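You operate a simulated robot arm through the tools that you are given. There is no shell and no other tool. Be economical: measure what you need, move in short steps, check, and stop when the job is done.

The job below is to be done with a simulated two-armed robot. You get a single attempt, and the scene is never put back.

TASK
Change the empty tube on the roll stand for the kitchen roll.
Fine: hold the stand while pulling its knob off; tube in the paper bin, knob pressed back on.

It is judged by the outcome, as a careful person would: the job done as asked, and still so three seconds after it is handed in. It fails if anything else is knocked over, pushed out of place, dropped, spilled or broken.

THE ROBOT
Two 6-joint arms with two-finger parallel grippers on one trunk, on a base that drives. Base frame: it is fixed to the floor where the robot stands at the start and does not move with it; the origin is under the middle of the robot, x ahead of it, y to its left, z up; the surface under the hand at the start is at about z = 88. Lengths are in cm, angles in degrees, forces in N, time in s.
The left shoulder is at the start at [6, 18.7, 131], the right one opposite. With the tool pointing down near the work surface each hand reaches from about 10 to 58 cm from the robot's upright axis, wherever it stands, measured 20 degrees to its own side. Places, roughly: paper bin [40, -70, 100]; post of the roll stand [50, -20, 90]; work counter [60, 10, 90]. Payload 1.57 kg a hand.
The tool frame of a hand sits at the grasp point between the pads (the TCP): z along the fingers, y along the line on which they close. The tips reach 3 cm beyond it. Largest opening 11 cm; finger width 2.4, thickness 1.2; the body of the gripper, 4.8 by 11.2 cm, starts 7.8 cm behind the TCP.
Orientation is that of the tool frame in the base frame, as [roll, pitch, yaw] about the fixed x, y, z axes, in that order (R = Rz(yaw) Ry(pitch) Rx(roll)). With the fingers straight down and closing along the base's y, the tool's x points along the base's -x, its y along +y and its z along -z.

THE INTERFACE
- The arms move only by the tool servo_tool. It takes "left_rows", "right_rows" or both (then of equal length, played together; a hand with none holds still); each is a list of rows, each a list of 7 numbers: the shift along the tool's x, y, z in units of 400 mm (1.0 is 400 mm), then the turn, a rotation vector about the tool's x, y, z in units of 90 degrees (1.0 is 90 degrees), then the gripper command, from -1 (shut) to 1 (fully open), values between in proportion. In form: [[x, y, z, wx, wy, wz, gripper], ...]. A call has 1 to 8 rows; each row is the pose to reach, as a shift and turn from the pose commanded when the call began, along the tool's axes at that moment. A call with a number of a shift or a turn outside -1 to 1 is refused whole. A row lasts 0.2 s, in which the tool goes at most 5 cm and 8.6 degrees; a call with a longer step from one row to the next is refused whole, and so is a gripper value outside its range. Where a pose cannot be reached the arm comes as near as it can. A force on the tool above 90 N (or 10 N above the force at the start of the call, whichever is more), or a blocked arm, ends the call early, and 0.2 s more pass. The fingers move at their own pace (about 15.3 cm/s each) and stop on an object; they squeeze with about 36 N. The grip force told is the motor's: it shows also when the fingers shut on nothing. Time passes only in rows, and 0.2 s behind the last, so rows that repeat a pose let the fingers close. The reply holds the time, the measured pose of the TCP, the force on the tool along the base axes, the opening and the grip force, in the units named above and with some noise, with the torque about the TCP (base axes, N m) and any sound that the robot's microphone picked up.
- Cameras (640 x 400 px; columns grow to the right, rows downward): "scene" is now at [-0.41, -4.13, 185.65]; the picture's right is [-0.40, -0.92, 0.00], its down [-0.66, 0.29, -0.69] and it looks along [0.63, -0.28, -0.72] (base axes); focal length 261 px, centre (320, 200). "left" rides on the left gripper at [7, -1.6, -14.1] in its tool frame; the picture's right is [0.23, 0.97, 0.00], its down [-0.86, 0.20, -0.48] and it looks along [-0.47, 0.11, 0.88] (tool axes); focal length 222 px, centre (320, 200). "right" rides on the right gripper at [7, 1.6, -14.1] in its tool frame; the picture's right is [-0.23, 0.97, 0.00], its down [-0.86, -0.20, -0.48] and it looks along [-0.47, -0.11, 0.88] (tool axes); focal length 222 px, centre (320, 200). There is no depth. A picture from a camera that has moved, and an enlarged one, comes with that camera's place and axes in the base frame and with its lens. The place of the scene camera against the robot may be out by one fixed shift of up to 2.5 cm in any direction.
- capture(camera): a new picture of that camera. The clock stands still meanwhile.
- slide_trunk(by): slides the trunk up (or, below 0, down) by that many cm; the arms and the scene camera ride with it, the base frame stays. It gives what a move gives, with no picture.
- roll_base(legs): drives the robot by 1 to 6 legs, each [ahead, left, turn to the left] in cm, cm and degrees, along the robot's own axes; the way and the turn of a leg run together, so that a leg with both is an arc; at most 150 cm and 180 degrees a leg. The arms and the cameras ride along, it lands a little off, and it stops where it bumps. It gives what a move gives.
- head_to(pan, tilt): turns the head with the scene camera to pan (to the left, within 86 degrees either way) and tilt (down, from -29 to 69), counted from straight ahead of the robot. It gives what a move gives.
- inspect(camera, box): a new picture of the part [left, top, right, bottom] of that camera's present view, enlarged. The clock stands still meanwhile.
- hand_in(): hands the job in; it is judged then, once.

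Go step by step. Nothing tells you exact positions but the pictures and the camera data: compare them with the known pose of the tool, close in by small moves and look again before you grip or let go. The budget is 120 turns and 100 pictures, counting those below and the enlarged ones. Unless the task says otherwise, let go and move clear before handing in, and close with one line.

The tools are called after "Emit:" as name(argument=value, ...) on one line, values as JSON. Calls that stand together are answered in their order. servo_tool: Moves the arms, as the interface text tells. Its arguments: {"type":"object","properties":{"left_rows":{"type":"array","items":{"type":"array","items":{"type":"number"}}},"right_rows":{"type":"array","items":{"type":"array","items":{"type":"number"}}}},"required":[]} The other tools are called the same way: slide_trunk (by) slides the trunk up or down; roll_base (legs) drives the base; head_to (pan, tilt) turns the head that bears the scene camera; capture (camera) takes a picture; inspect (camera, box) takes an enlarged picture of a part of a camera's view; hand_in () hands the job in.

At the start:

```text
t: 0.0
left_tcp_pos: [27.8, -4.53, 150.92]
left_tool_rot: [180.0, 0.1, -180.0]
left_wrist_force: [0.2, -0.1, 0.4]
left_torque: [0.01, 0.03, -0.01]
left_gripper_width: 11.0
left_grip_force: 0.0
right_tcp_pos: [31.33, -38.24, 156.39]
right_tool_rot: [-180.0, 0.0, 180.0]
right_wrist_force: [0.7, 0.4, -0.6]
right_torque: [-0.02, -0.04, 0.0]
right_gripper_width: 10.99
right_grip_force: 0.0
trunk travel left (down, up): [-93.8, 5.2]
robot x, y, heading: [0.12, -0.03, -0.1]
head pan, tilt: [-23.6, 46.4]
```

scene: 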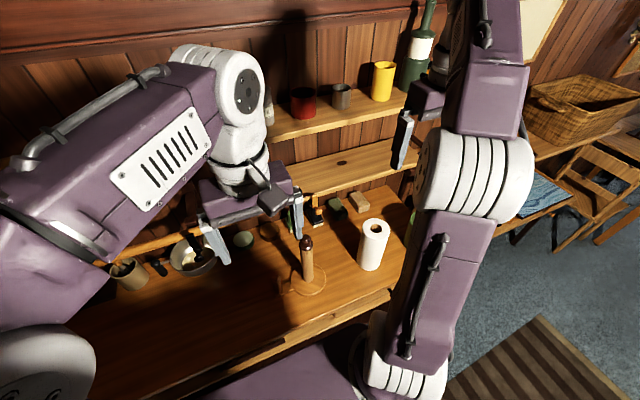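
right: 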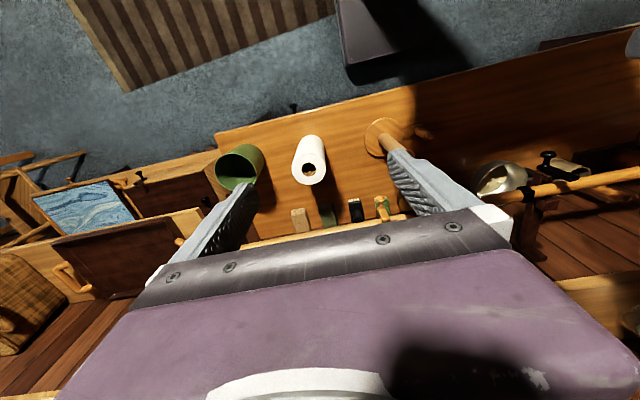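
left: 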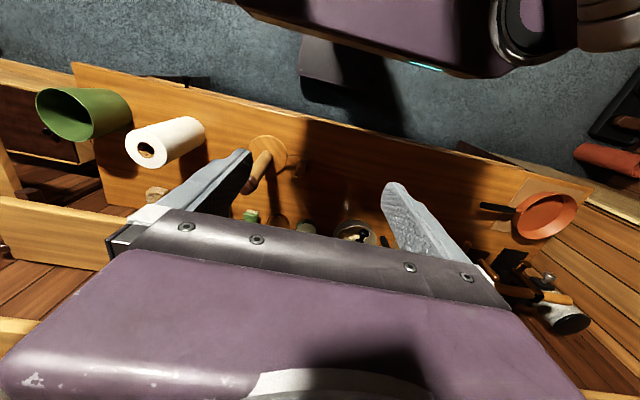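

I see the roll stand (with a brown tube and dark knob), the kitchen roll to its right and a green bin beyond. I'll look closer before moving.

Emit:
inspect(camera="scene", box=[240, 180, 420, 310])

Emit:
inspect(camera="right", box=[200, 90, 440, 240])

Emit:
inspect(camera="left", box=[30, 70, 330, 250])

```text
3.08 times, centred on (330, 245) of scene
camera zoom: at [-0.41, -4.13, 185.65], right [-0.4, -0.92, 0.0], down [-0.66, 0.29, -0.69], along [0.63, -0.28, -0.72], focal length 802 px, centre (289, 62)
```

zoom: 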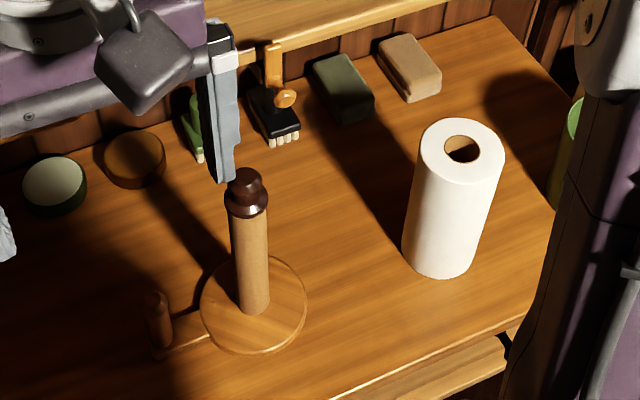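

```text
2.67 times, centred on (320, 165) of right
camera zoom: at [24.44, -36.59, 170.42], right [0.23, 0.97, 0.0], down [0.86, -0.2, 0.48], along [0.47, -0.11, -0.88], focal length 592 px, centre (320, 293)
```

zoom: 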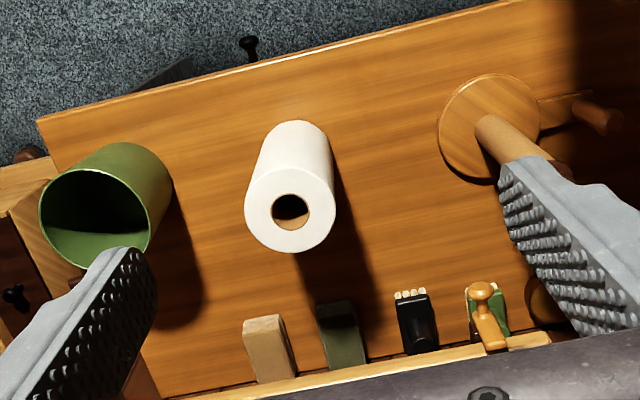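

```text
2.13 times, centred on (180, 160) of left
camera zoom: at [20.67, -6.09, 164.95], right [-0.23, 0.97, 0.0], down [0.86, 0.2, 0.48], along [0.47, 0.11, -0.88], focal length 474 px, centre (619, 285)
```

zoom: 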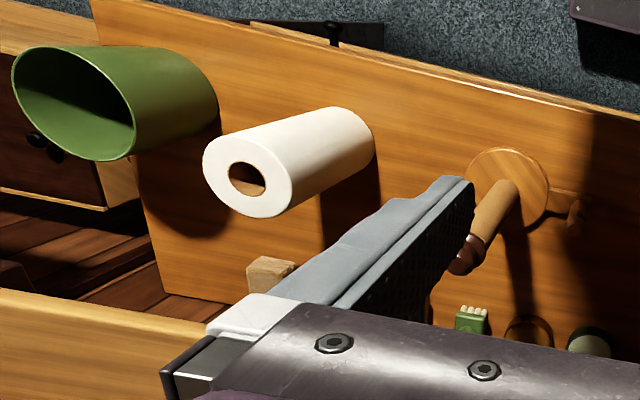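

The stand is near (48, -19) with its knob top at about z 117, the roll near (45.5, -44), and a peg sits on the left side of the stand's base. I'll bring the left hand toward the peg, turned so it closes along x, and look from there.

Emit:
servo_tool(left_rows=[[-0.04, 0.01, 0.03, 0, 0, 0.09, 1], [-0.08, 0.02, 0.06, 0, 0, 0.18, 1], [-0.12, 0.03, 0.09, 0, 0, 0.27, 1], [-0.16, 0.04, 0.12, 0, 0, 0.36, 1], [-0.2, 0.05, 0.15, 0, 0, 0.45, 1], [-0.24, 0.05, 0.18, 0, 0, 0.54, 1], [-0.28, 0.05, 0.21, 0, 0, 0.63, 1], [-0.32, 0.05, 0.24, 0, 0, 0.72, 1]], right_rows=[[0.03, -0.01, 0, 0, 0, -0.09, 1], [0.06, -0.02, 0, 0, 0, -0.18, 1], [0.06, -0.03, 0, 0, 0, -0.27, 1], [0.06, -0.04, 0, 0, 0, -0.36, 1], [0.06, -0.05, 0, 0, 0, -0.45, 1], [0.06, -0.05, 0, 0, 0, -0.54, 1], [0.06, -0.05, 0, 0, 0, -0.63, 1], [0.06, -0.05, 0, 0, 0, -0.72, 1]])

```text
t: 1.8
left_tcp_pos: [40.74, -2.29, 141.23]
left_tool_rot: [180.0, 0.1, 115.1]
left_wrist_force: [0.1, -0.7, -0.9]
left_torque: [-0.01, 0.03, 0.03]
left_gripper_width: 11.01
left_grip_force: 0.1
right_tcp_pos: [29.11, -40.36, 156.29]
right_tool_rot: [179.9, 0.0, -115.0]
right_wrist_force: [0.3, 0.1, 0.0]
right_torque: [-0.01, 0.03, -0.04]
right_gripper_width: 10.96
right_grip_force: 0.1
trunk travel left (down, up): [-93.8, 5.2]
robot x, y, heading: [0.13, 0.21, 0.1]
head pan, tilt: [-23.6, 46.4]
```

Both hands turned about 65° as commanded. I'll complete the turn and look.

Emit:
servo_tool(left_rows=[[0, 0, 0.03, 0, 0, 0.07, 1], [0, 0, 0.06, 0, 0, 0.14, 1], [0, 0, 0.09, 0, 0, 0.21, 1], [0, 0, 0.12, 0, 0, 0.28, 1]], right_rows=[[0, 0, 0, 0, 0, -0.07, 1], [0, 0, 0, 0, 0, -0.14, 1], [0, 0, 0, 0, 0, -0.21, 1], [0, 0, 0, 0, 0, -0.28, 1]])

Emit:
capture(camera="left")

Emit:
capture(camera="scene")

Emit:
capture(camera="right")

```text
t: 2.8
left_tcp_pos: [40.53, -2.41, 136.51]
left_tool_rot: [-179.9, 0.0, 89.9]
left_wrist_force: [0.3, 0.5, -0.6]
left_torque: [0.01, 0.03, -0.02]
left_gripper_width: 10.98
left_grip_force: 0.1
right_tcp_pos: [28.89, -40.15, 156.43]
right_tool_rot: [180.0, 0.0, -89.9]
right_wrist_force: [-0.2, -0.2, 0.0]
right_torque: [0.0, 0.01, -0.02]
right_gripper_width: 11.01
right_grip_force: 0.0
trunk travel left (down, up): [-93.8, 5.2]
robot x, y, heading: [0.03, -0.37, -0.2]
head pan, tilt: [-23.6, 46.4]
```

```text
93 pictures are left
camera left: at [38.86, 4.5, 150.57], right [0.97, 0.23, 0.0], down [0.2, -0.86, 0.48], along [0.11, -0.47, -0.88], focal length 222 px, centre (320, 200)
```

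left: 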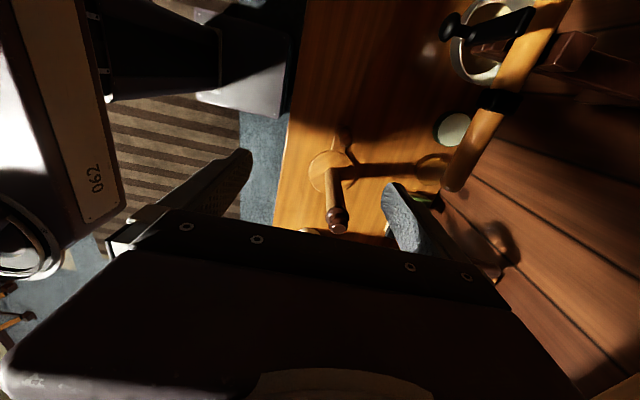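

```text
92 pictures are left
camera scene: at [-0.42, -4.14, 185.65], right [-0.4, -0.92, 0.0], down [-0.66, 0.29, -0.69], along [0.63, -0.28, -0.72], focal length 261 px, centre (320, 200)
```

scene: 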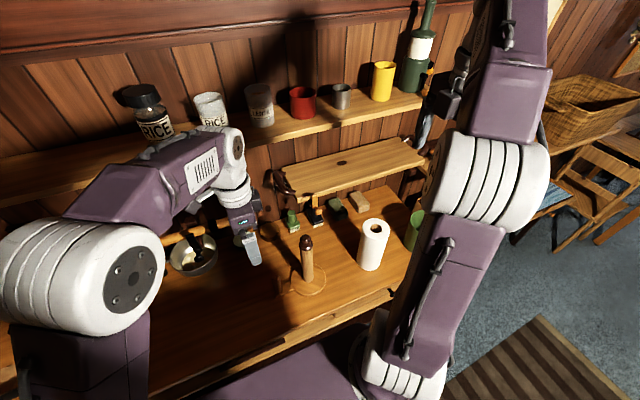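

```text
91 pictures are left
camera right: at [27.37, -47.23, 170.43], right [-0.97, 0.23, 0.0], down [0.2, 0.86, 0.48], along [0.11, 0.47, -0.88], focal length 222 px, centre (320, 200)
```

right: 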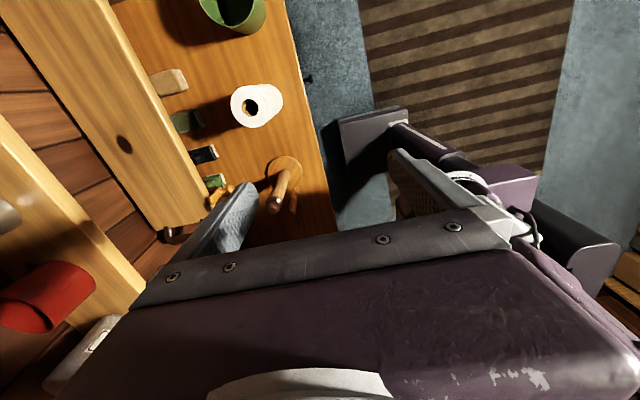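

The stand's side arm with the peg lies close to the left hand. I'll zoom in on it from both hand cameras.

Emit:
inspect(camera="left", box=[280, 110, 440, 240])

Emit:
inspect(camera="scene", box=[250, 220, 350, 310])

```text
3.08 times, centred on (360, 175) of left
camera zoom: at [38.86, 4.5, 150.57], right [0.97, 0.23, 0.0], down [0.2, -0.86, 0.48], along [0.11, -0.47, -0.88], focal length 684 px, centre (197, 277)
```

zoom: 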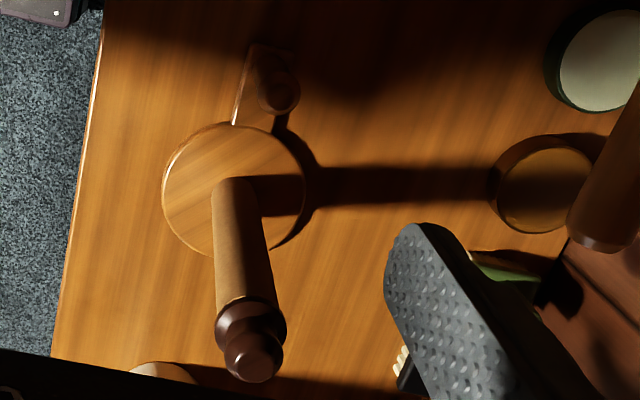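

```text
4.44 times, centred on (300, 265) of scene
camera zoom: at [-0.42, -4.14, 185.65], right [-0.4, -0.92, 0.0], down [-0.66, 0.29, -0.69], along [0.63, -0.28, -0.72], focal length 1159 px, centre (409, -89)
```

zoom: 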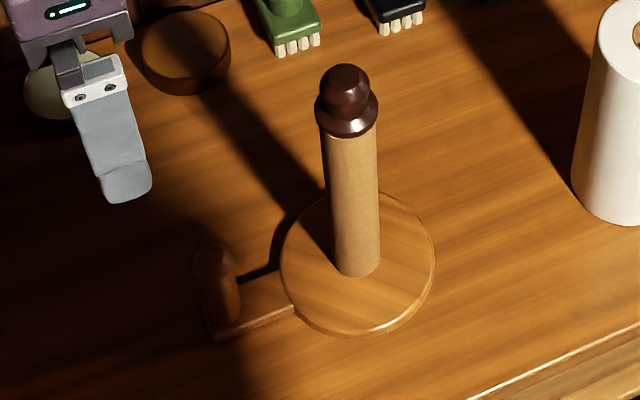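

The peg stands at about (47.7, -6.4), z 90–99.5. There's a wooden rail near x 57–60, z about 122–128, that I must keep clear of, so I'll check it before lowering the left hand.

Emit:
inspect(camera="scene", box=[90, 170, 310, 300])

Emit:
inspect(camera="left", box=[400, 0, 640, 230])

```text
2.91 times, centred on (200, 235) of scene
camera zoom: at [-0.42, -4.14, 185.65], right [-0.4, -0.92, 0.0], down [-0.66, 0.29, -0.69], along [0.63, -0.28, -0.72], focal length 758 px, centre (669, 98)
```

zoom: 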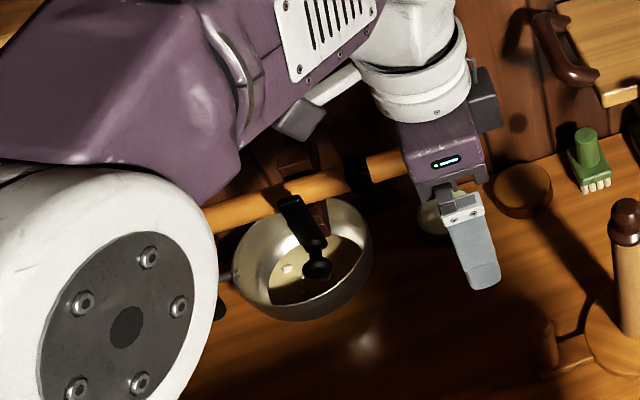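

```text
1.74 times, centred on (520, 115) of left
camera zoom: at [38.86, 4.5, 150.57], right [0.97, 0.23, 0.0], down [0.2, -0.86, 0.48], along [0.11, -0.47, -0.88], focal length 386 px, centre (-28, 348)
```

zoom: 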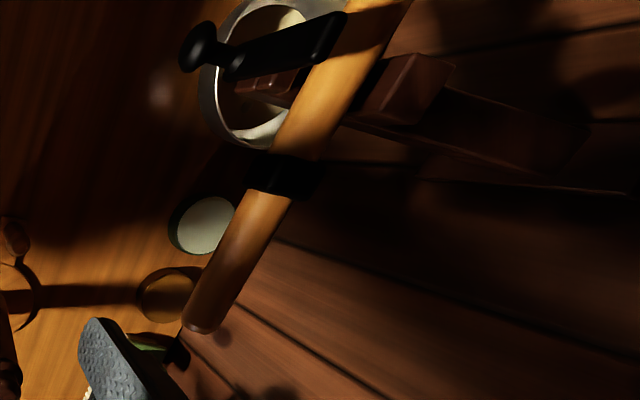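

The rail's right end is near y -2.6, x about 57. The gripper body at x 47.7 should clear it, so I'll lower the left hand above the peg, tilted away from the right hand, and check again.

Emit:
servo_tool(left_rows=[[0.03, 0.005, 0.1, 0, -0.05, 0, 0.6], [0.03, 0.03, 0.2, 0, -0.1, 0, 0.4], [0.03, 0.07, 0.3, 0, -0.15, 0, 0.4], [0.03, 0.11, 0.4, 0, -0.2, 0, 0.4], [0.03, 0.15, 0.48, 0, -0.2, 0, 0.4], [0.03, 0.18, 0.55, 0, -0.2, 0, 0.4]])

Emit:
capture(camera="left")

Emit:
inspect(camera="scene", box=[180, 160, 360, 310])

```text
t: 4.2
left_tcp_pos: [47.95, -0.99, 114.32]
left_tool_rot: [-179.9, 17.9, 90.1]
left_wrist_force: [0.1, -0.4, -0.3]
left_torque: [0.01, 0.01, 0.02]
left_gripper_width: 7.71
left_grip_force: 0.1
right_tcp_pos: [29.09, -40.39, 156.43]
right_tool_rot: [-179.9, 0.0, -90.0]
right_wrist_force: [0.9, -1.2, 0.1]
right_torque: [0.0, 0.0, -0.02]
right_gripper_width: 10.99
right_grip_force: 0.0
trunk travel left (down, up): [-93.8, 5.2]
robot x, y, heading: [0.02, 0.16, 0.1]
head pan, tilt: [-23.6, 46.4]
```

```text
86 pictures are left
camera left: at [46.17, 9.91, 125.47], right [0.97, 0.22, -0.07], down [0.2, -0.67, 0.72], along [0.11, -0.71, -0.69], focal length 222 px, centre (320, 200)
```

left: 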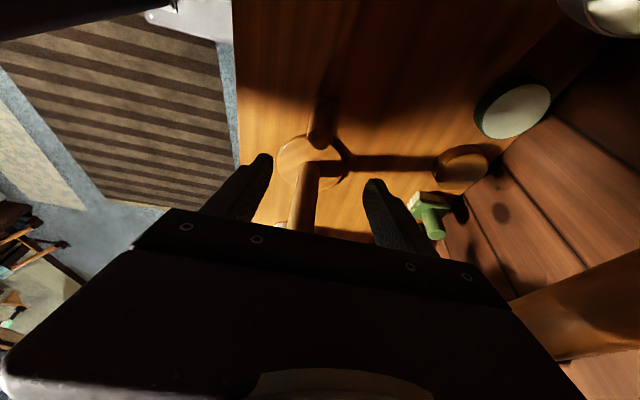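

```text
2.67 times, centred on (270, 235) of scene
camera zoom: at [-0.27, -4.21, 185.65], right [-0.4, -0.92, 0.0], down [-0.66, 0.29, -0.69], along [0.63, -0.28, -0.72], focal length 695 px, centre (453, 107)
```

zoom: 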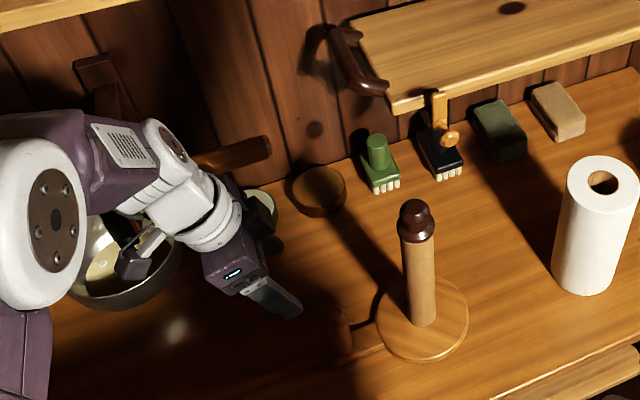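

The rail is actually at x about 64, well clear of the hand. I'll advance the left hand along its axis onto the peg, with the fingers still open.

Emit:
servo_tool(left_rows=[[0.003, -0.002, 0.116, 0, 0, 0, 0.4], [0.006, -0.004, 0.232, 0, 0, 0, 0.4], [0.009, -0.006, 0.348, 0, 0, 0, 0.4], [0.0115, -0.006, 0.455, 0, 0, 0, 0.4]])

Emit:
capture(camera="left")

Emit:
inspect(camera="scene", box=[210, 190, 350, 310])

```text
t: 5.2
left_tcp_pos: [47.55, -6.41, 97.12]
left_tool_rot: [180.0, 18.0, 89.9]
left_wrist_force: [-0.3, -0.7, -0.9]
left_torque: [0.0, 0.02, -0.03]
left_gripper_width: 7.68
left_grip_force: 0.1
right_tcp_pos: [29.02, -40.16, 156.37]
right_tool_rot: [-180.0, 0.0, -90.0]
right_wrist_force: [-0.1, 0.0, 0.9]
right_torque: [-0.04, 0.01, 0.0]
right_gripper_width: 11.0
right_grip_force: 0.1
trunk travel left (down, up): [-93.8, 5.2]
robot x, y, heading: [-0.43, 0.47, -0.1]
head pan, tilt: [-23.6, 46.4]
```

```text
84 pictures are left
camera left: at [45.77, 4.53, 108.2], right [0.97, 0.22, -0.07], down [0.2, -0.67, 0.72], along [0.11, -0.71, -0.69], focal length 222 px, centre (320, 200)
```

left: 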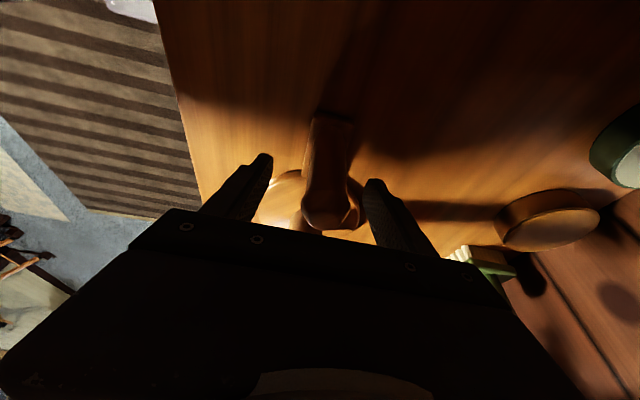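

```text
3.33 times, centred on (280, 250) of scene
camera zoom: at [-0.36, -4.17, 185.66], right [-0.4, -0.92, 0.0], down [-0.66, 0.29, -0.69], along [0.63, -0.28, -0.72], focal length 869 px, centre (453, 33)
```

zoom: 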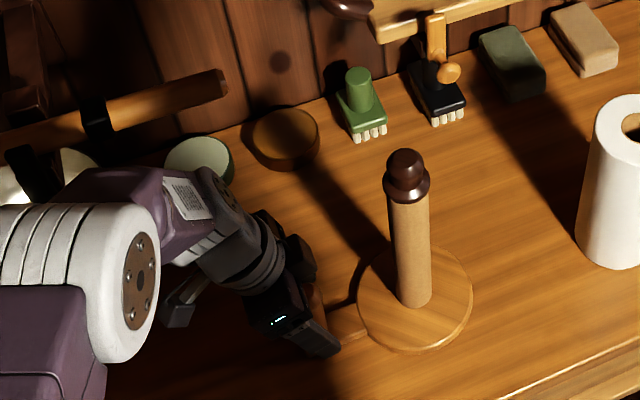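

The peg is between the fingers, about 0.5 cm toward +x of centre. I'll correct for that and close gently on it.

Emit:
servo_tool(left_rows=[[0, 0.013, 0.018, 0, 0, 0, 0.4], [0, 0.013, 0.018, 0, 0, 0, -0.1], [0, 0.013, 0.018, 0, 0, 0, -0.4], [0, 0.013, 0.018, 0, 0, 0, -0.6], [0, 0.013, 0.018, 0, 0, 0, -1], [0, 0.013, 0.018, 0, 0, 0, -1]])

Emit:
capture(camera="left")

```text
t: 6.6
left_tcp_pos: [48.08, -6.61, 96.35]
left_tool_rot: [-180.0, 17.9, 89.9]
left_wrist_force: [0.9, 0.6, 0.0]
left_torque: [-0.02, 0.23, 0.04]
left_gripper_width: 2.93
left_grip_force: 36.1
right_tcp_pos: [29.03, -40.12, 156.4]
right_tool_rot: [-180.0, 0.0, -90.0]
right_wrist_force: [-0.3, 0.0, 0.0]
right_torque: [0.03, 0.03, 0.0]
right_gripper_width: 11.0
right_grip_force: 0.0
trunk travel left (down, up): [-93.8, 5.2]
robot x, y, heading: [-0.12, -0.03, 0.1]
head pan, tilt: [-23.6, 46.4]
```

```text
82 pictures are left
camera left: at [46.33, 4.31, 107.54], right [0.97, 0.22, -0.07], down [0.2, -0.67, 0.72], along [0.11, -0.71, -0.69], focal length 222 px, centre (320, 200)
```

left: 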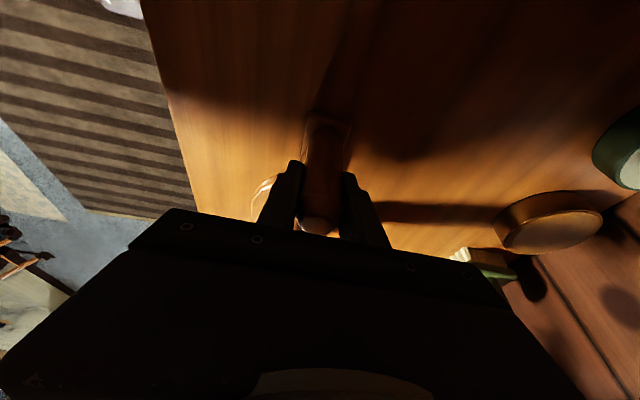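

The left hand holds the stand's peg (2.9 cm). Next I'll bring the right hand toward the knob and stay above it.

Emit:
servo_tool(right_rows=[[-0.05, -0.06, 0.07, 0, 0, 0, 0.8], [-0.11, -0.12, 0.14, 0, 0, 0, 0.6], [-0.17, -0.18, 0.21, 0, 0, 0, 0.4], [-0.23, -0.24, 0.29, 0, 0, 0, 0.4], [-0.29, -0.3, 0.37, 0, 0, 0, 0.4], [-0.34, -0.36, 0.45, 0, 0, 0, 0.4], [-0.4, -0.42, 0.53, 0, 0, 0, 0.4], [-0.45, -0.475, 0.6, 0, 0, 0, 0.4]])

Emit:
capture(camera="right")

Emit:
capture(camera="scene")

```text
t: 8.4
left_tcp_pos: [48.12, -6.58, 96.33]
left_tool_rot: [-179.9, 18.1, 90.0]
left_wrist_force: [0.8, 0.2, 0.6]
left_torque: [-0.27, 0.36, -0.04]
left_gripper_width: 2.96
left_grip_force: 35.9
right_tcp_pos: [48.1, -22.05, 132.31]
right_tool_rot: [-179.9, -0.1, -90.0]
right_wrist_force: [-0.1, -0.7, 1.2]
right_torque: [0.0, -0.03, 0.0]
right_gripper_width: 7.69
right_grip_force: 0.1
trunk travel left (down, up): [-93.8, 5.2]
robot x, y, heading: [-0.46, -0.05, -0.2]
head pan, tilt: [-23.6, 46.4]
```

```text
81 pictures are left
camera right: at [46.51, -29.11, 146.29], right [-0.97, 0.23, 0.0], down [0.2, 0.86, 0.48], along [0.11, 0.47, -0.88], focal length 222 px, centre (320, 200)
```

right: 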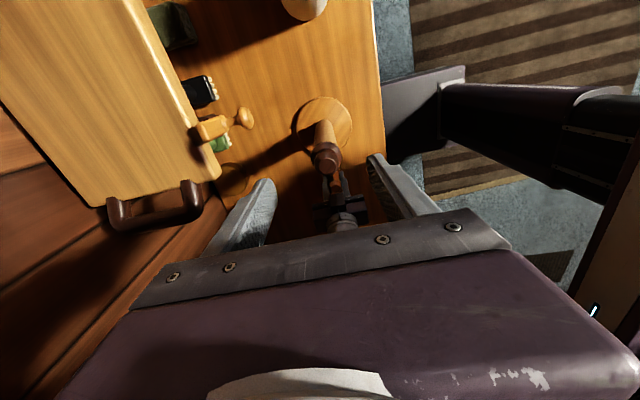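

```text
80 pictures are left
camera scene: at [-0.34, -4.07, 185.66], right [-0.4, -0.92, 0.0], down [-0.66, 0.29, -0.69], along [0.63, -0.28, -0.72], focal length 261 px, centre (320, 200)
```

scene: 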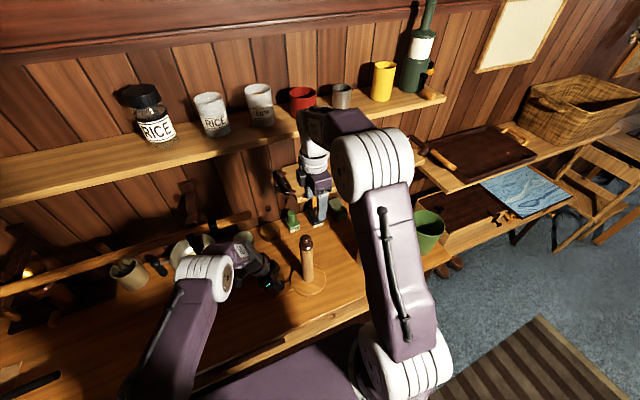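

The knob is just ahead of the right hand; I'll zoom to pin it down.

Emit:
inspect(camera="right", box=[270, 80, 400, 220])

Emit:
inspect(camera="scene", box=[250, 190, 370, 310])

```text
2.86 times, centred on (335, 150) of right
camera zoom: at [46.51, -29.11, 146.29], right [-0.97, 0.23, 0.0], down [0.2, 0.86, 0.48], along [0.11, 0.47, -0.88], focal length 635 px, centre (277, 343)
```

zoom: 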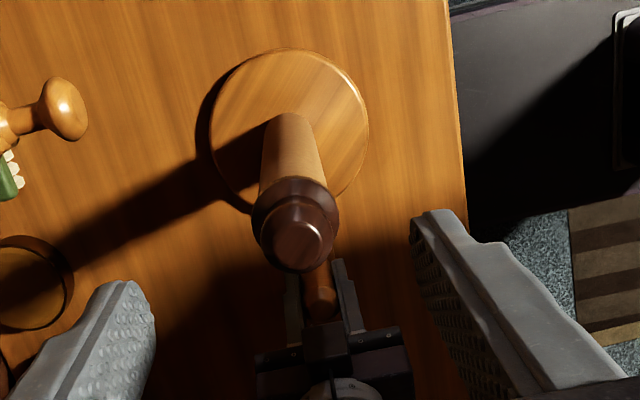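

```text
3.33 times, centred on (310, 250) of scene
camera zoom: at [-0.34, -4.07, 185.66], right [-0.4, -0.92, 0.0], down [-0.66, 0.29, -0.69], along [0.63, -0.28, -0.72], focal length 869 px, centre (353, 33)
```

zoom: 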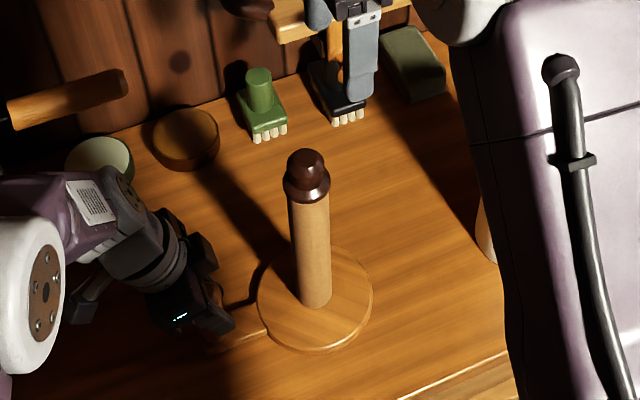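

The knob is at about (48, -18.6), z 112.7–117.5. I'll go above it, then descend around it with the fingers open.

Emit:
servo_tool(right_rows=[[-0.045, 0.0025, 0.04, 0, 0, 0, 0.4], [-0.086, 0.0025, 0.12, 0, 0, 0, 0.4], [-0.086, 0.0025, 0.22, 0, 0, 0, 0.4], [-0.086, 0.0025, 0.32, 0, 0, 0, 0.4], [-0.086, 0.0025, 0.412, 0, 0, 0, 0.4]])

Emit:
inspect(camera="right", box=[220, 100, 440, 260])

Emit:
inspect(camera="scene", box=[230, 170, 370, 310])

```text
t: 9.6
left_tcp_pos: [47.91, -6.69, 96.44]
left_tool_rot: [-179.9, 18.0, 90.0]
left_wrist_force: [0.7, 1.1, 1.3]
left_torque: [-0.04, 0.26, -0.01]
left_gripper_width: 2.94
left_grip_force: 36.1
right_tcp_pos: [48.1, -18.75, 116.02]
right_tool_rot: [-180.0, 0.0, -89.9]
right_wrist_force: [0.0, 0.5, -0.6]
right_torque: [-0.02, 0.0, -0.01]
right_gripper_width: 7.71
right_grip_force: 0.1
trunk travel left (down, up): [-93.8, 5.2]
robot x, y, heading: [0.07, -0.05, -0.1]
head pan, tilt: [-23.6, 46.4]
```

```text
2.50 times, centred on (330, 180) of right
camera zoom: at [46.53, -25.75, 130.04], right [-0.97, 0.23, 0.0], down [0.2, 0.86, 0.48], along [0.11, 0.47, -0.88], focal length 555 px, centre (295, 250)
```

zoom: 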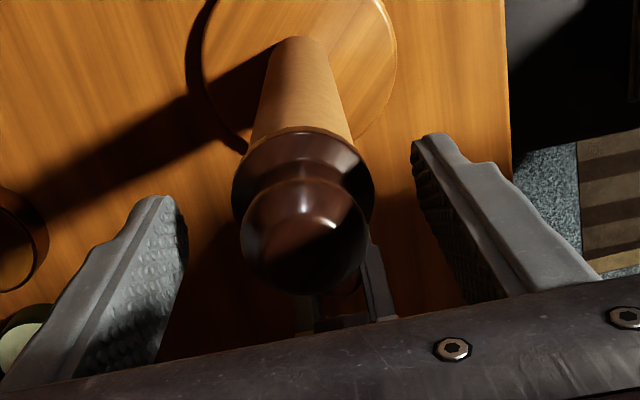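

```text
2.86 times, centred on (300, 240) of scene
camera zoom: at [-0.38, -4.11, 185.66], right [-0.4, -0.92, 0.0], down [-0.66, 0.29, -0.69], along [0.63, -0.28, -0.72], focal length 745 px, centre (377, 86)
```

zoom: 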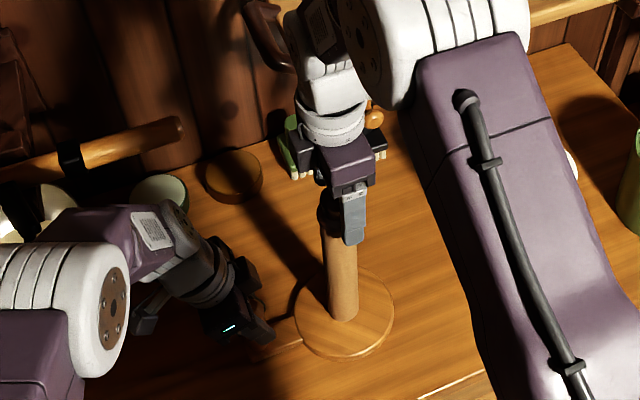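

The knob is centred between the fingers with the tips level with its collar. I'll lower 0.4 cm and close.

Emit:
servo_tool(right_rows=[[0, 0.002, 0.01, 0, 0, 0, 0.2], [0, 0.002, 0.01, 0, 0, 0, -0.1], [0, 0.002, 0.01, 0, 0, 0, -0.4], [0, 0.002, 0.01, 0, 0, 0, -1], [0, 0.002, 0.01, 0, 0, 0, -1]])

Emit:
inspect(camera="right", box=[220, 100, 440, 260])

```text
t: 10.8
left_tcp_pos: [48.18, -6.56, 96.34]
left_tool_rot: [-179.9, 18.0, 89.9]
left_wrist_force: [0.9, 1.4, -0.2]
left_torque: [-0.14, 0.25, 0.12]
left_gripper_width: 2.94
left_grip_force: 36.1
right_tcp_pos: [47.88, -18.81, 115.58]
right_tool_rot: [179.9, 0.0, -90.0]
right_wrist_force: [-1.0, -0.5, -4.2]
right_torque: [-0.04, 0.12, -0.06]
right_gripper_width: 4.23
right_grip_force: 36.0
trunk travel left (down, up): [-93.8, 5.2]
robot x, y, heading: [0.18, -0.07, -0.2]
head pan, tilt: [-23.6, 46.4]
```

```text
2.50 times, centred on (330, 180) of right
camera zoom: at [46.39, -25.79, 129.65], right [-0.97, 0.23, 0.0], down [0.2, 0.85, 0.48], along [0.11, 0.47, -0.88], focal length 555 px, centre (295, 250)
```

zoom: 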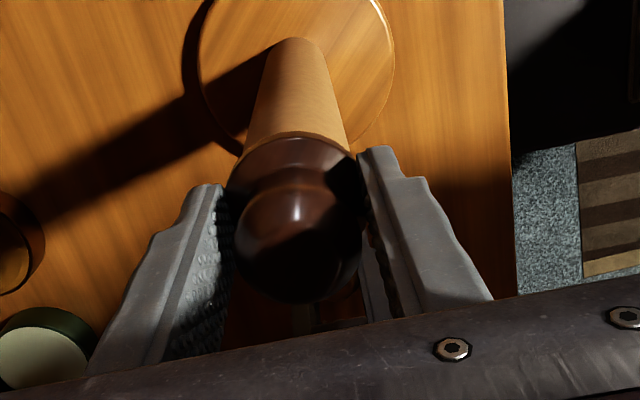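

The knob is gripped at 4.2 cm. I'll pull it straight up in small steps while the left hand holds the stand.

Emit:
servo_tool(right_rows=[[0, 0, -0.01, 0, 0, 0, -1], [0, 0, -0.02, 0, 0, 0, -1], [0, 0, -0.03, 0, 0, 0, -1], [0, 0, -0.04, 0, 0, 0, -1], [0, 0, -0.05, 0, 0, 0, -1], [0, 0, -0.06, 0, 0, 0, -1]], left_rows=[[0, 0, 0, 0, 0, 0, -1], [0, 0, 0, 0, 0, 0, -1], [0, 0, 0, 0, 0, 0, -1], [0, 0, 0, 0, 0, 0, -1], [0, 0, 0, 0, 0, 0, -1], [0, 0, 0, 0, 0, 0, -1]])

Emit:
inspect(camera="right", box=[220, 60, 440, 260])

```text
t: 12.2
left_tcp_pos: [48.14, -6.59, 96.19]
left_tool_rot: [180.0, 18.0, 90.0]
left_wrist_force: [-0.4, 0.8, 0.5]
left_torque: [0.06, -0.44, 0.05]
left_gripper_width: 2.95
left_grip_force: 35.7
right_tcp_pos: [47.92, -18.78, 118.01]
right_tool_rot: [-180.0, 0.0, -90.1]
right_wrist_force: [0.8, -0.3, -0.6]
right_torque: [-0.01, 0.0, 0.0]
right_gripper_width: 3.38
right_grip_force: 36.5
trunk travel left (down, up): [-93.8, 5.2]
robot x, y, heading: [-0.16, -0.1, -0.2]
head pan, tilt: [-23.6, 46.4]
heard: snap
```

```text
2.00 times, centred on (330, 160) of right
camera zoom: at [46.25, -25.78, 131.94], right [-0.97, 0.23, 0.0], down [0.2, 0.86, 0.48], along [0.11, 0.47, -0.88], focal length 444 px, centre (300, 280)
```

zoom: 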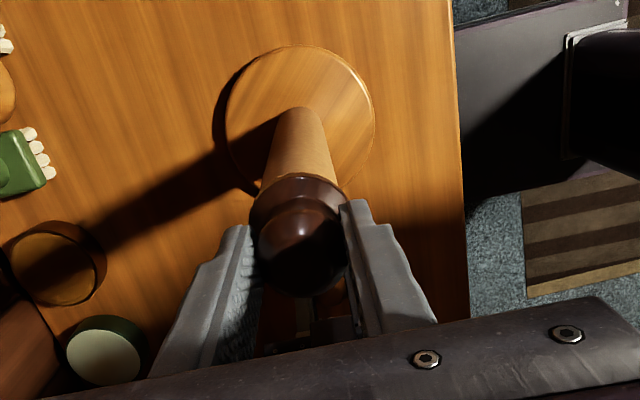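

I heard a snap and the opening shrank to 3.4 cm, so the fingers may have slipped up on the knob. I'll check from the scene camera.

Emit:
inspect(camera="scene", box=[270, 200, 340, 290])

Emit:
inspect(camera="right", box=[270, 110, 370, 210])

```text
4.44 times, centred on (305, 245) of scene
camera zoom: at [-0.37, -4.14, 185.65], right [-0.4, -0.92, 0.0], down [-0.66, 0.29, -0.69], along [0.63, -0.28, -0.72], focal length 1159 px, centre (387, 0)
```

zoom: 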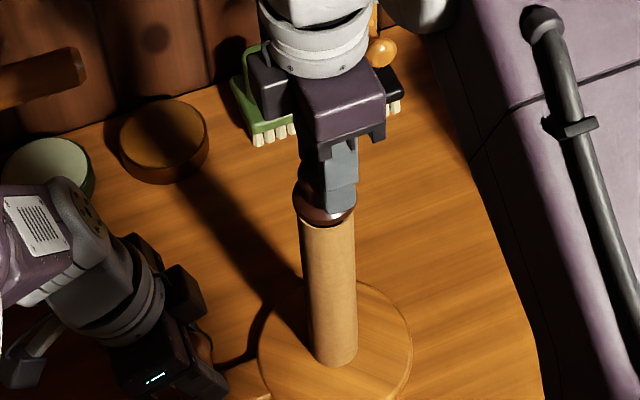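

```text
4.00 times, centred on (320, 160) of right
camera zoom: at [46.25, -25.78, 131.94], right [-0.97, 0.23, 0.0], down [0.2, 0.86, 0.48], along [0.11, 0.47, -0.88], focal length 888 px, centre (320, 360)
```

zoom: 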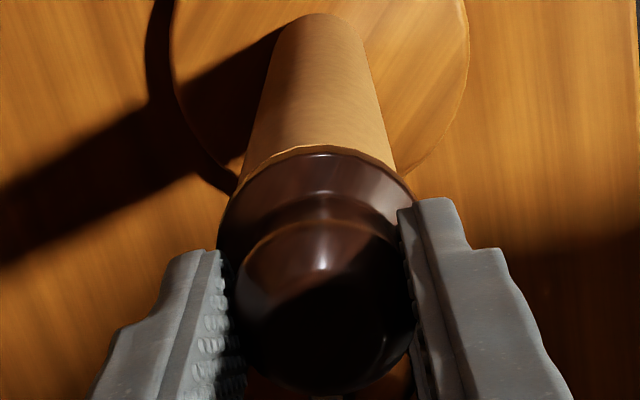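

The knob has come loose, now held by its upper ball, with the tube rim visible below. I'll lift it slowly and check that it comes along.

Emit:
servo_tool(right_rows=[[0, 0, -0.01, 0, 0, 0, -1], [0, 0, -0.025, 0, 0, 0, -1], [0, 0, -0.04, 0, 0, 0, -1], [0, 0, -0.055, 0, 0, 0, -1]])

Emit:
inspect(camera="scene", box=[270, 190, 340, 280])

Emit:
inspect(camera="right", box=[270, 110, 370, 210])

```text
t: 13.2
left_tcp_pos: [48.05, -6.56, 96.19]
left_tool_rot: [180.0, 18.0, 90.0]
left_wrist_force: [0.4, -1.0, 0.7]
left_torque: [0.26, 0.05, -0.02]
left_gripper_width: 2.93
left_grip_force: 35.9
right_tcp_pos: [47.63, -18.8, 120.19]
right_tool_rot: [180.0, 0.0, -90.0]
right_wrist_force: [-0.4, -0.1, 0.4]
right_torque: [-0.02, -0.02, 0.01]
right_gripper_width: 3.39
right_grip_force: 36.4
trunk travel left (down, up): [-93.8, 5.2]
robot x, y, heading: [0.42, -0.24, -0.2]
head pan, tilt: [-23.6, 46.4]
```

```text
4.44 times, centred on (305, 235) of scene
camera zoom: at [-0.37, -4.12, 185.65], right [-0.4, -0.92, 0.0], down [-0.66, 0.29, -0.69], along [0.63, -0.28, -0.72], focal length 1159 px, centre (387, 44)
```

zoom: 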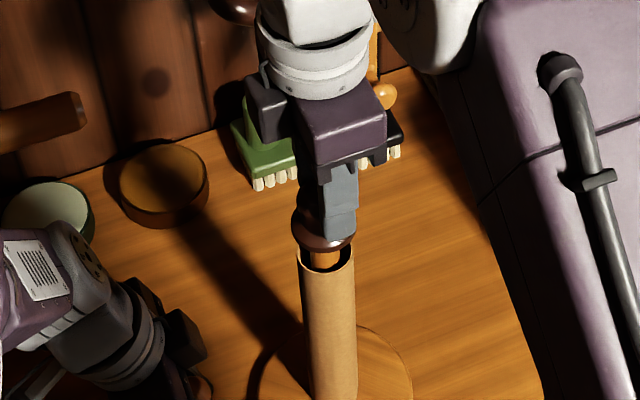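

```text
4.00 times, centred on (320, 160) of right
camera zoom: at [46.18, -25.8, 134.19], right [-0.97, 0.23, 0.0], down [0.2, 0.86, 0.48], along [0.11, 0.47, -0.88], focal length 888 px, centre (320, 360)
```

zoom: 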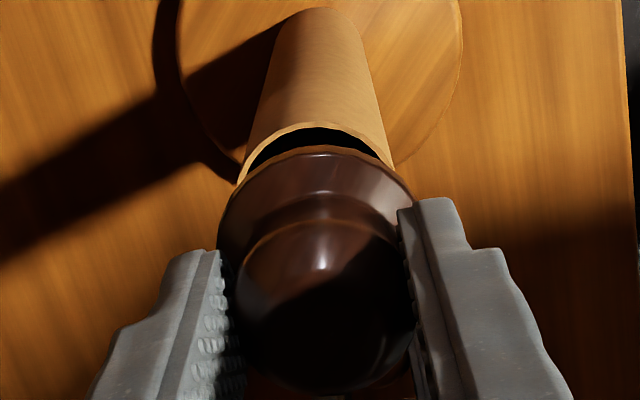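

The knob is off the post. I'll raise it clear and look at its underside.

Emit:
servo_tool(right_rows=[[0, 0, -0.04, 0, 0, 0, -1], [0, 0, -0.09, 0, 0, 0, -1], [0, 0, -0.14, 0, 0, 0, -1], [0.03, 0.01, -0.19, 0, 0, 0, -1]])

Emit:
inspect(camera="scene", box=[250, 170, 350, 280])

Emit:
inspect(camera="right", box=[250, 60, 390, 210])

Emit:
capture(camera="left")

```text
t: 14.2
left_tcp_pos: [48.05, -6.54, 96.34]
left_tool_rot: [-180.0, 18.0, 90.0]
left_wrist_force: [0.6, 0.1, -1.1]
left_torque: [0.08, -0.03, 0.04]
left_gripper_width: 2.96
left_grip_force: 36.0
right_tcp_pos: [47.38, -19.85, 127.77]
right_tool_rot: [179.9, 0.0, -90.0]
right_wrist_force: [-0.1, 0.0, -0.7]
right_torque: [0.01, -0.03, -0.02]
right_gripper_width: 3.37
right_grip_force: 36.1
trunk travel left (down, up): [-93.8, 5.2]
robot x, y, heading: [-0.17, -0.32, -0.1]
head pan, tilt: [-23.6, 46.4]
```

```text
3.64 times, centred on (300, 225) of scene
camera zoom: at [-0.44, -4.19, 185.65], right [-0.4, -0.92, 0.0], down [-0.66, 0.29, -0.69], along [0.63, -0.28, -0.72], focal length 948 px, centre (393, 109)
```

zoom: 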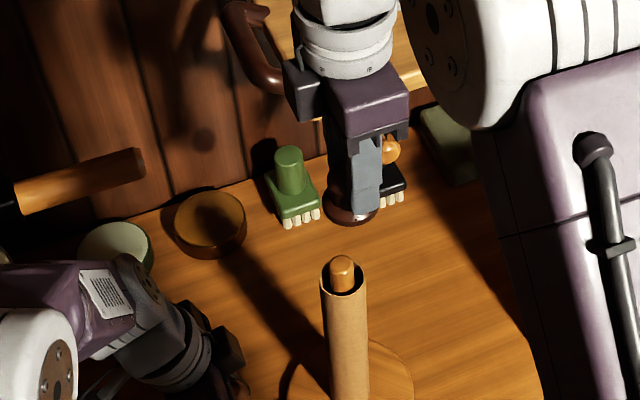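

```text
2.67 times, centred on (320, 135) of right
camera zoom: at [45.76, -26.87, 141.86], right [-0.97, 0.23, 0.0], down [0.2, 0.85, 0.48], along [0.11, 0.47, -0.88], focal length 592 px, centre (320, 373)
```

zoom: 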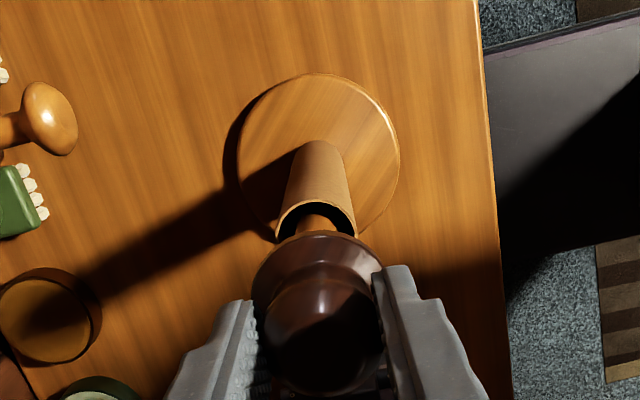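

```text
67 pictures are left
camera left: at [46.28, 4.29, 107.54], right [0.97, 0.22, -0.07], down [0.2, -0.67, 0.72], along [0.11, -0.71, -0.69], focal length 222 px, centre (320, 200)
```

left: 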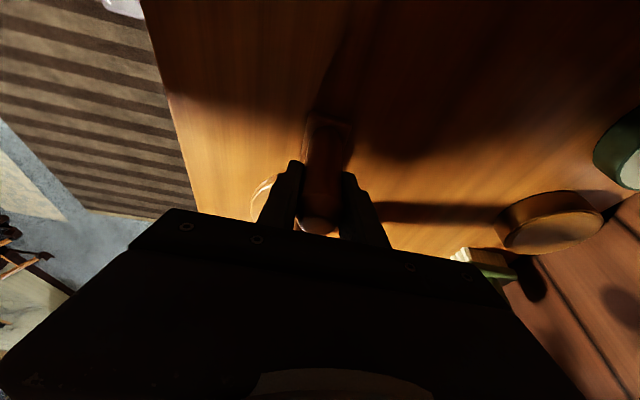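

The post shows about 2 cm above the tube. I'll set the knob down on open counter at about (41, -29), front right of the stand, coming down in stages.

Emit:
servo_tool(right_rows=[[0.08, 0.055, 0, 0, 0, 0, -1], [0.16, 0.11, 0, 0, 0, 0, -1], [0.229, 0.16, 0.02, 0, 0, 0, -1], [0.229, 0.16, 0.14, 0, 0, 0, -1], [0.229, 0.16, 0.26, 0, 0, 0, -1], [0.229, 0.16, 0.38, 0, 0, 0, -1], [0.229, 0.16, 0.5, 0, 0, 0, -1], [0.229, 0.16, 0.6, 0, 0, 0, -1]])

Emit:
capture(camera="right")

Emit:
capture(camera="scene")

```text
t: 16.0
left_tcp_pos: [48.1, -6.59, 96.35]
left_tool_rot: [-180.0, 18.0, 90.1]
left_wrist_force: [0.7, 1.7, 3.0]
left_torque: [-0.1, 0.39, -0.05]
left_gripper_width: 2.95
left_grip_force: 35.9
right_tcp_pos: [41.07, -29.1, 103.53]
right_tool_rot: [-180.0, 0.0, -89.9]
right_wrist_force: [0.1, 0.3, 0.1]
right_torque: [0.0, -0.02, 0.02]
right_gripper_width: 3.35
right_grip_force: 36.0
trunk travel left (down, up): [-93.8, 5.2]
robot x, y, heading: [-0.1, 0.46, -0.0]
head pan, tilt: [-23.6, 46.4]
```

```text
66 pictures are left
camera right: at [39.35, -36.03, 117.53], right [-0.97, 0.23, 0.0], down [0.2, 0.86, 0.48], along [0.11, 0.47, -0.88], focal length 222 px, centre (320, 200)
```

right: 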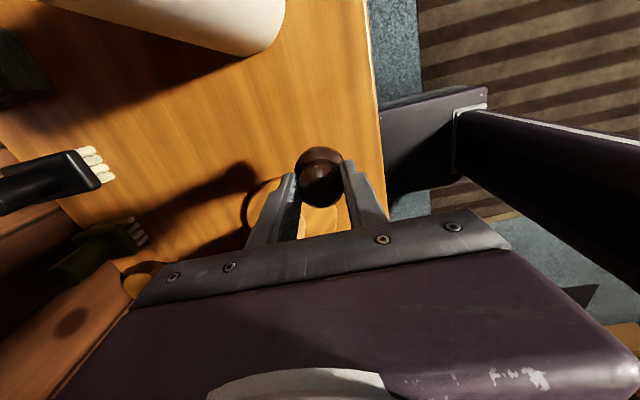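

```text
65 pictures are left
camera scene: at [-0.37, -4.13, 185.66], right [-0.4, -0.92, 0.0], down [-0.66, 0.29, -0.69], along [0.63, -0.28, -0.72], focal length 261 px, centre (320, 200)
```

scene: 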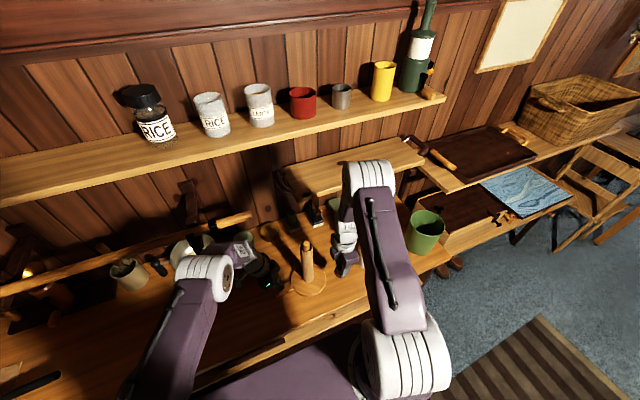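

The path is clear. I'll lower the knob close to the counter, then feel for contact.

Emit:
servo_tool(right_rows=[[0, 0, 0.08, 0, 0, 0, -1], [0, 0, 0.15, 0, 0, 0, -1], [0, 0, 0.2, 0, 0, 0, -1], [0, 0, 0.22, 0, 0, 0, -1]])

Emit:
inspect(camera="scene", box=[300, 230, 390, 310])

Emit:
inspect(camera="right", box=[240, 110, 400, 250])

```text
t: 17.0
left_tcp_pos: [48.07, -6.54, 96.32]
left_tool_rot: [180.0, 18.1, 90.0]
left_wrist_force: [-1.2, 0.7, 3.2]
left_torque: [-0.21, 0.28, 0.02]
left_gripper_width: 2.93
left_grip_force: 36.1
right_tcp_pos: [41.02, -29.13, 94.86]
right_tool_rot: [-180.0, 0.0, -90.0]
right_wrist_force: [0.0, 0.6, -0.1]
right_torque: [0.06, 0.03, 0.02]
right_gripper_width: 3.38
right_grip_force: 35.9
trunk travel left (down, up): [-93.8, 5.2]
robot x, y, heading: [-0.07, 0.31, 0.1]
head pan, tilt: [-23.6, 46.4]
```

```text
5.00 times, centred on (345, 270) of scene
camera zoom: at [-0.39, -4.11, 185.65], right [-0.4, -0.92, 0.0], down [-0.66, 0.29, -0.69], along [0.63, -0.28, -0.72], focal length 1304 px, centre (195, -150)
```

zoom: 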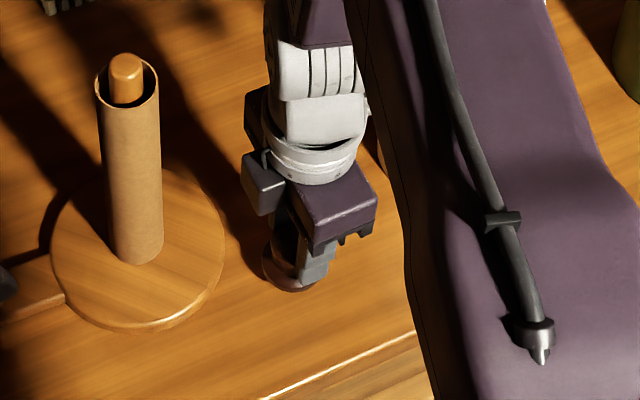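

```text
2.86 times, centred on (320, 180) of right
camera zoom: at [39.45, -36.09, 108.92], right [-0.97, 0.23, 0.0], down [0.2, 0.86, 0.48], along [0.11, 0.47, -0.88], focal length 635 px, centre (320, 257)
```

zoom: 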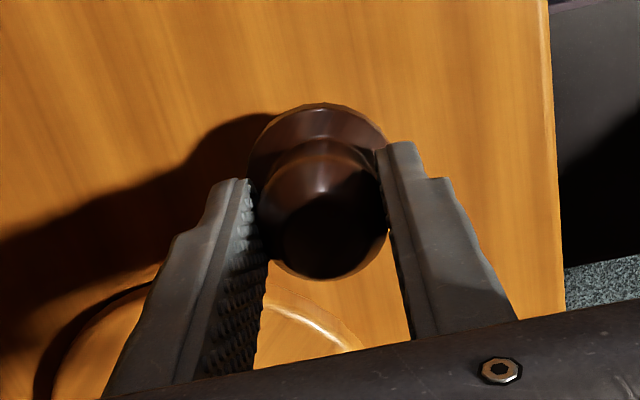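

Very near the counter; I'll feel downward in 0.3 cm steps.

Emit:
servo_tool(right_rows=[[0, 0, 0.008, 0, 0, 0, -1], [0, 0, 0.015, 0, 0, 0, -1]])

Emit:
servo_tool(right_rows=[[0, 0, 0.008, 0, 0, 0, -1], [0, 0, 0.012, 0, 0, 0, -1]])

```text
t: 17.6
left_tcp_pos: [48.1, -6.56, 96.39]
left_tool_rot: [180.0, 18.0, 90.0]
left_wrist_force: [0.2, 1.6, 1.9]
left_torque: [-0.19, 0.29, 0.08]
left_gripper_width: 2.95
left_grip_force: 36.1
right_tcp_pos: [41.02, -29.17, 94.21]
right_tool_rot: [-180.0, -0.1, -90.1]
right_wrist_force: [0.3, 0.3, 0.5]
right_torque: [-0.03, 0.0, -0.02]
right_gripper_width: 3.4
right_grip_force: 35.7
trunk travel left (down, up): [-93.8, 5.2]
robot x, y, heading: [-0.23, 0.42, -0.1]
head pan, tilt: [-23.6, 46.4]
```

```text
t: 18.2
left_tcp_pos: [48.17, -6.58, 96.39]
left_tool_rot: [-180.0, 17.9, 90.0]
left_wrist_force: [0.7, 0.9, -0.3]
left_torque: [0.16, -0.28, 0.06]
left_gripper_width: 2.95
left_grip_force: 35.6
right_tcp_pos: [41.05, -29.08, 93.76]
right_tool_rot: [-179.9, -0.1, -89.9]
right_wrist_force: [0.9, -0.1, 0.4]
right_torque: [-0.04, 0.03, 0.01]
right_gripper_width: 3.39
right_grip_force: 36.0
trunk travel left (down, up): [-93.8, 5.2]
robot x, y, heading: [-0.25, 0.24, 0.1]
head pan, tilt: [-23.6, 46.4]
```

Emit:
servo_tool(right_rows=[[0, 0, 0.006, 0, 0, 0, -1], [0, 0, 0.01, 0, 0, 0, -1]])

Emit:
servo_tool(right_rows=[[0, 0, 0.006, 0, 0, 0, -1], [0, 0, 0.01, 0, 0, 0, -1]])

```text
t: 18.8
left_tcp_pos: [48.05, -6.55, 96.41]
left_tool_rot: [-179.9, 18.1, 90.1]
left_wrist_force: [-0.3, 1.6, 0.7]
left_torque: [0.16, -0.34, 0.12]
left_gripper_width: 2.93
left_grip_force: 36.3
right_tcp_pos: [41.03, -29.15, 93.46]
right_tool_rot: [-180.0, 0.1, -90.0]
right_wrist_force: [-0.3, 0.6, -0.4]
right_torque: [0.01, 0.0, -0.03]
right_gripper_width: 3.35
right_grip_force: 35.7
trunk travel left (down, up): [-93.8, 5.2]
robot x, y, heading: [0.22, 0.16, -0.0]
head pan, tilt: [-23.6, 46.4]
```

```text
t: 19.4
left_tcp_pos: [48.04, -6.51, 96.32]
left_tool_rot: [-180.0, 18.0, 90.0]
left_wrist_force: [1.0, -0.3, -0.2]
left_torque: [0.27, 0.06, 0.05]
left_gripper_width: 2.93
left_grip_force: 36.0
right_tcp_pos: [41.12, -29.19, 92.99]
right_tool_rot: [-180.0, 0.0, -90.0]
right_wrist_force: [0.3, 0.1, 1.1]
right_torque: [-0.01, -0.02, -0.01]
right_gripper_width: 3.35
right_grip_force: 36.0
trunk travel left (down, up): [-93.8, 5.2]
robot x, y, heading: [-0.11, -0.04, 0.3]
head pan, tilt: [-23.6, 46.4]
```

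Emit:
inspect(camera="right", box=[240, 110, 400, 250])

Emit:
servo_tool(right_rows=[[0, 0, 0.006, 0, 0, 0, -1], [0, 0, 0.01, 0, 0, 0, -1]])

```text
2.86 times, centred on (320, 180) of right
camera zoom: at [39.48, -36.06, 107.08], right [-0.97, 0.23, 0.0], down [0.2, 0.86, 0.48], along [0.11, 0.47, -0.88], focal length 635 px, centre (320, 257)
```

zoom: 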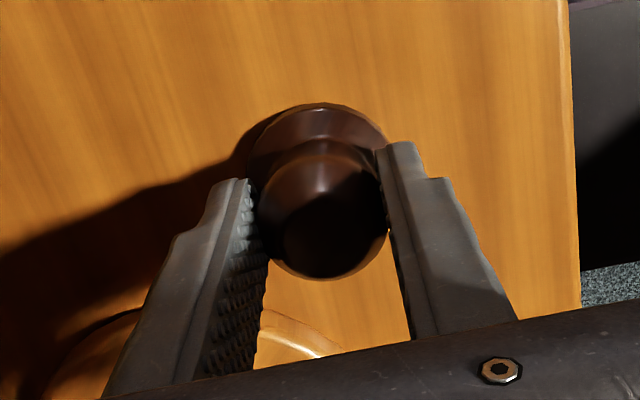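

```text
t: 20.0
left_tcp_pos: [47.97, -6.4, 96.38]
left_tool_rot: [-180.0, 18.1, 90.0]
left_wrist_force: [-0.5, -0.1, -0.3]
left_torque: [0.41, -0.12, 0.04]
left_gripper_width: 2.94
left_grip_force: 35.8
right_tcp_pos: [41.04, -29.18, 92.9]
right_tool_rot: [-179.8, -0.1, -90.0]
right_wrist_force: [1.8, 3.9, 21.8]
right_torque: [0.32, 0.18, -0.06]
right_gripper_width: 3.36
right_grip_force: 36.0
trunk travel left (down, up): [-93.8, 5.2]
robot x, y, heading: [0.03, 0.07, 0.2]
head pan, tilt: [-23.6, 46.4]
```

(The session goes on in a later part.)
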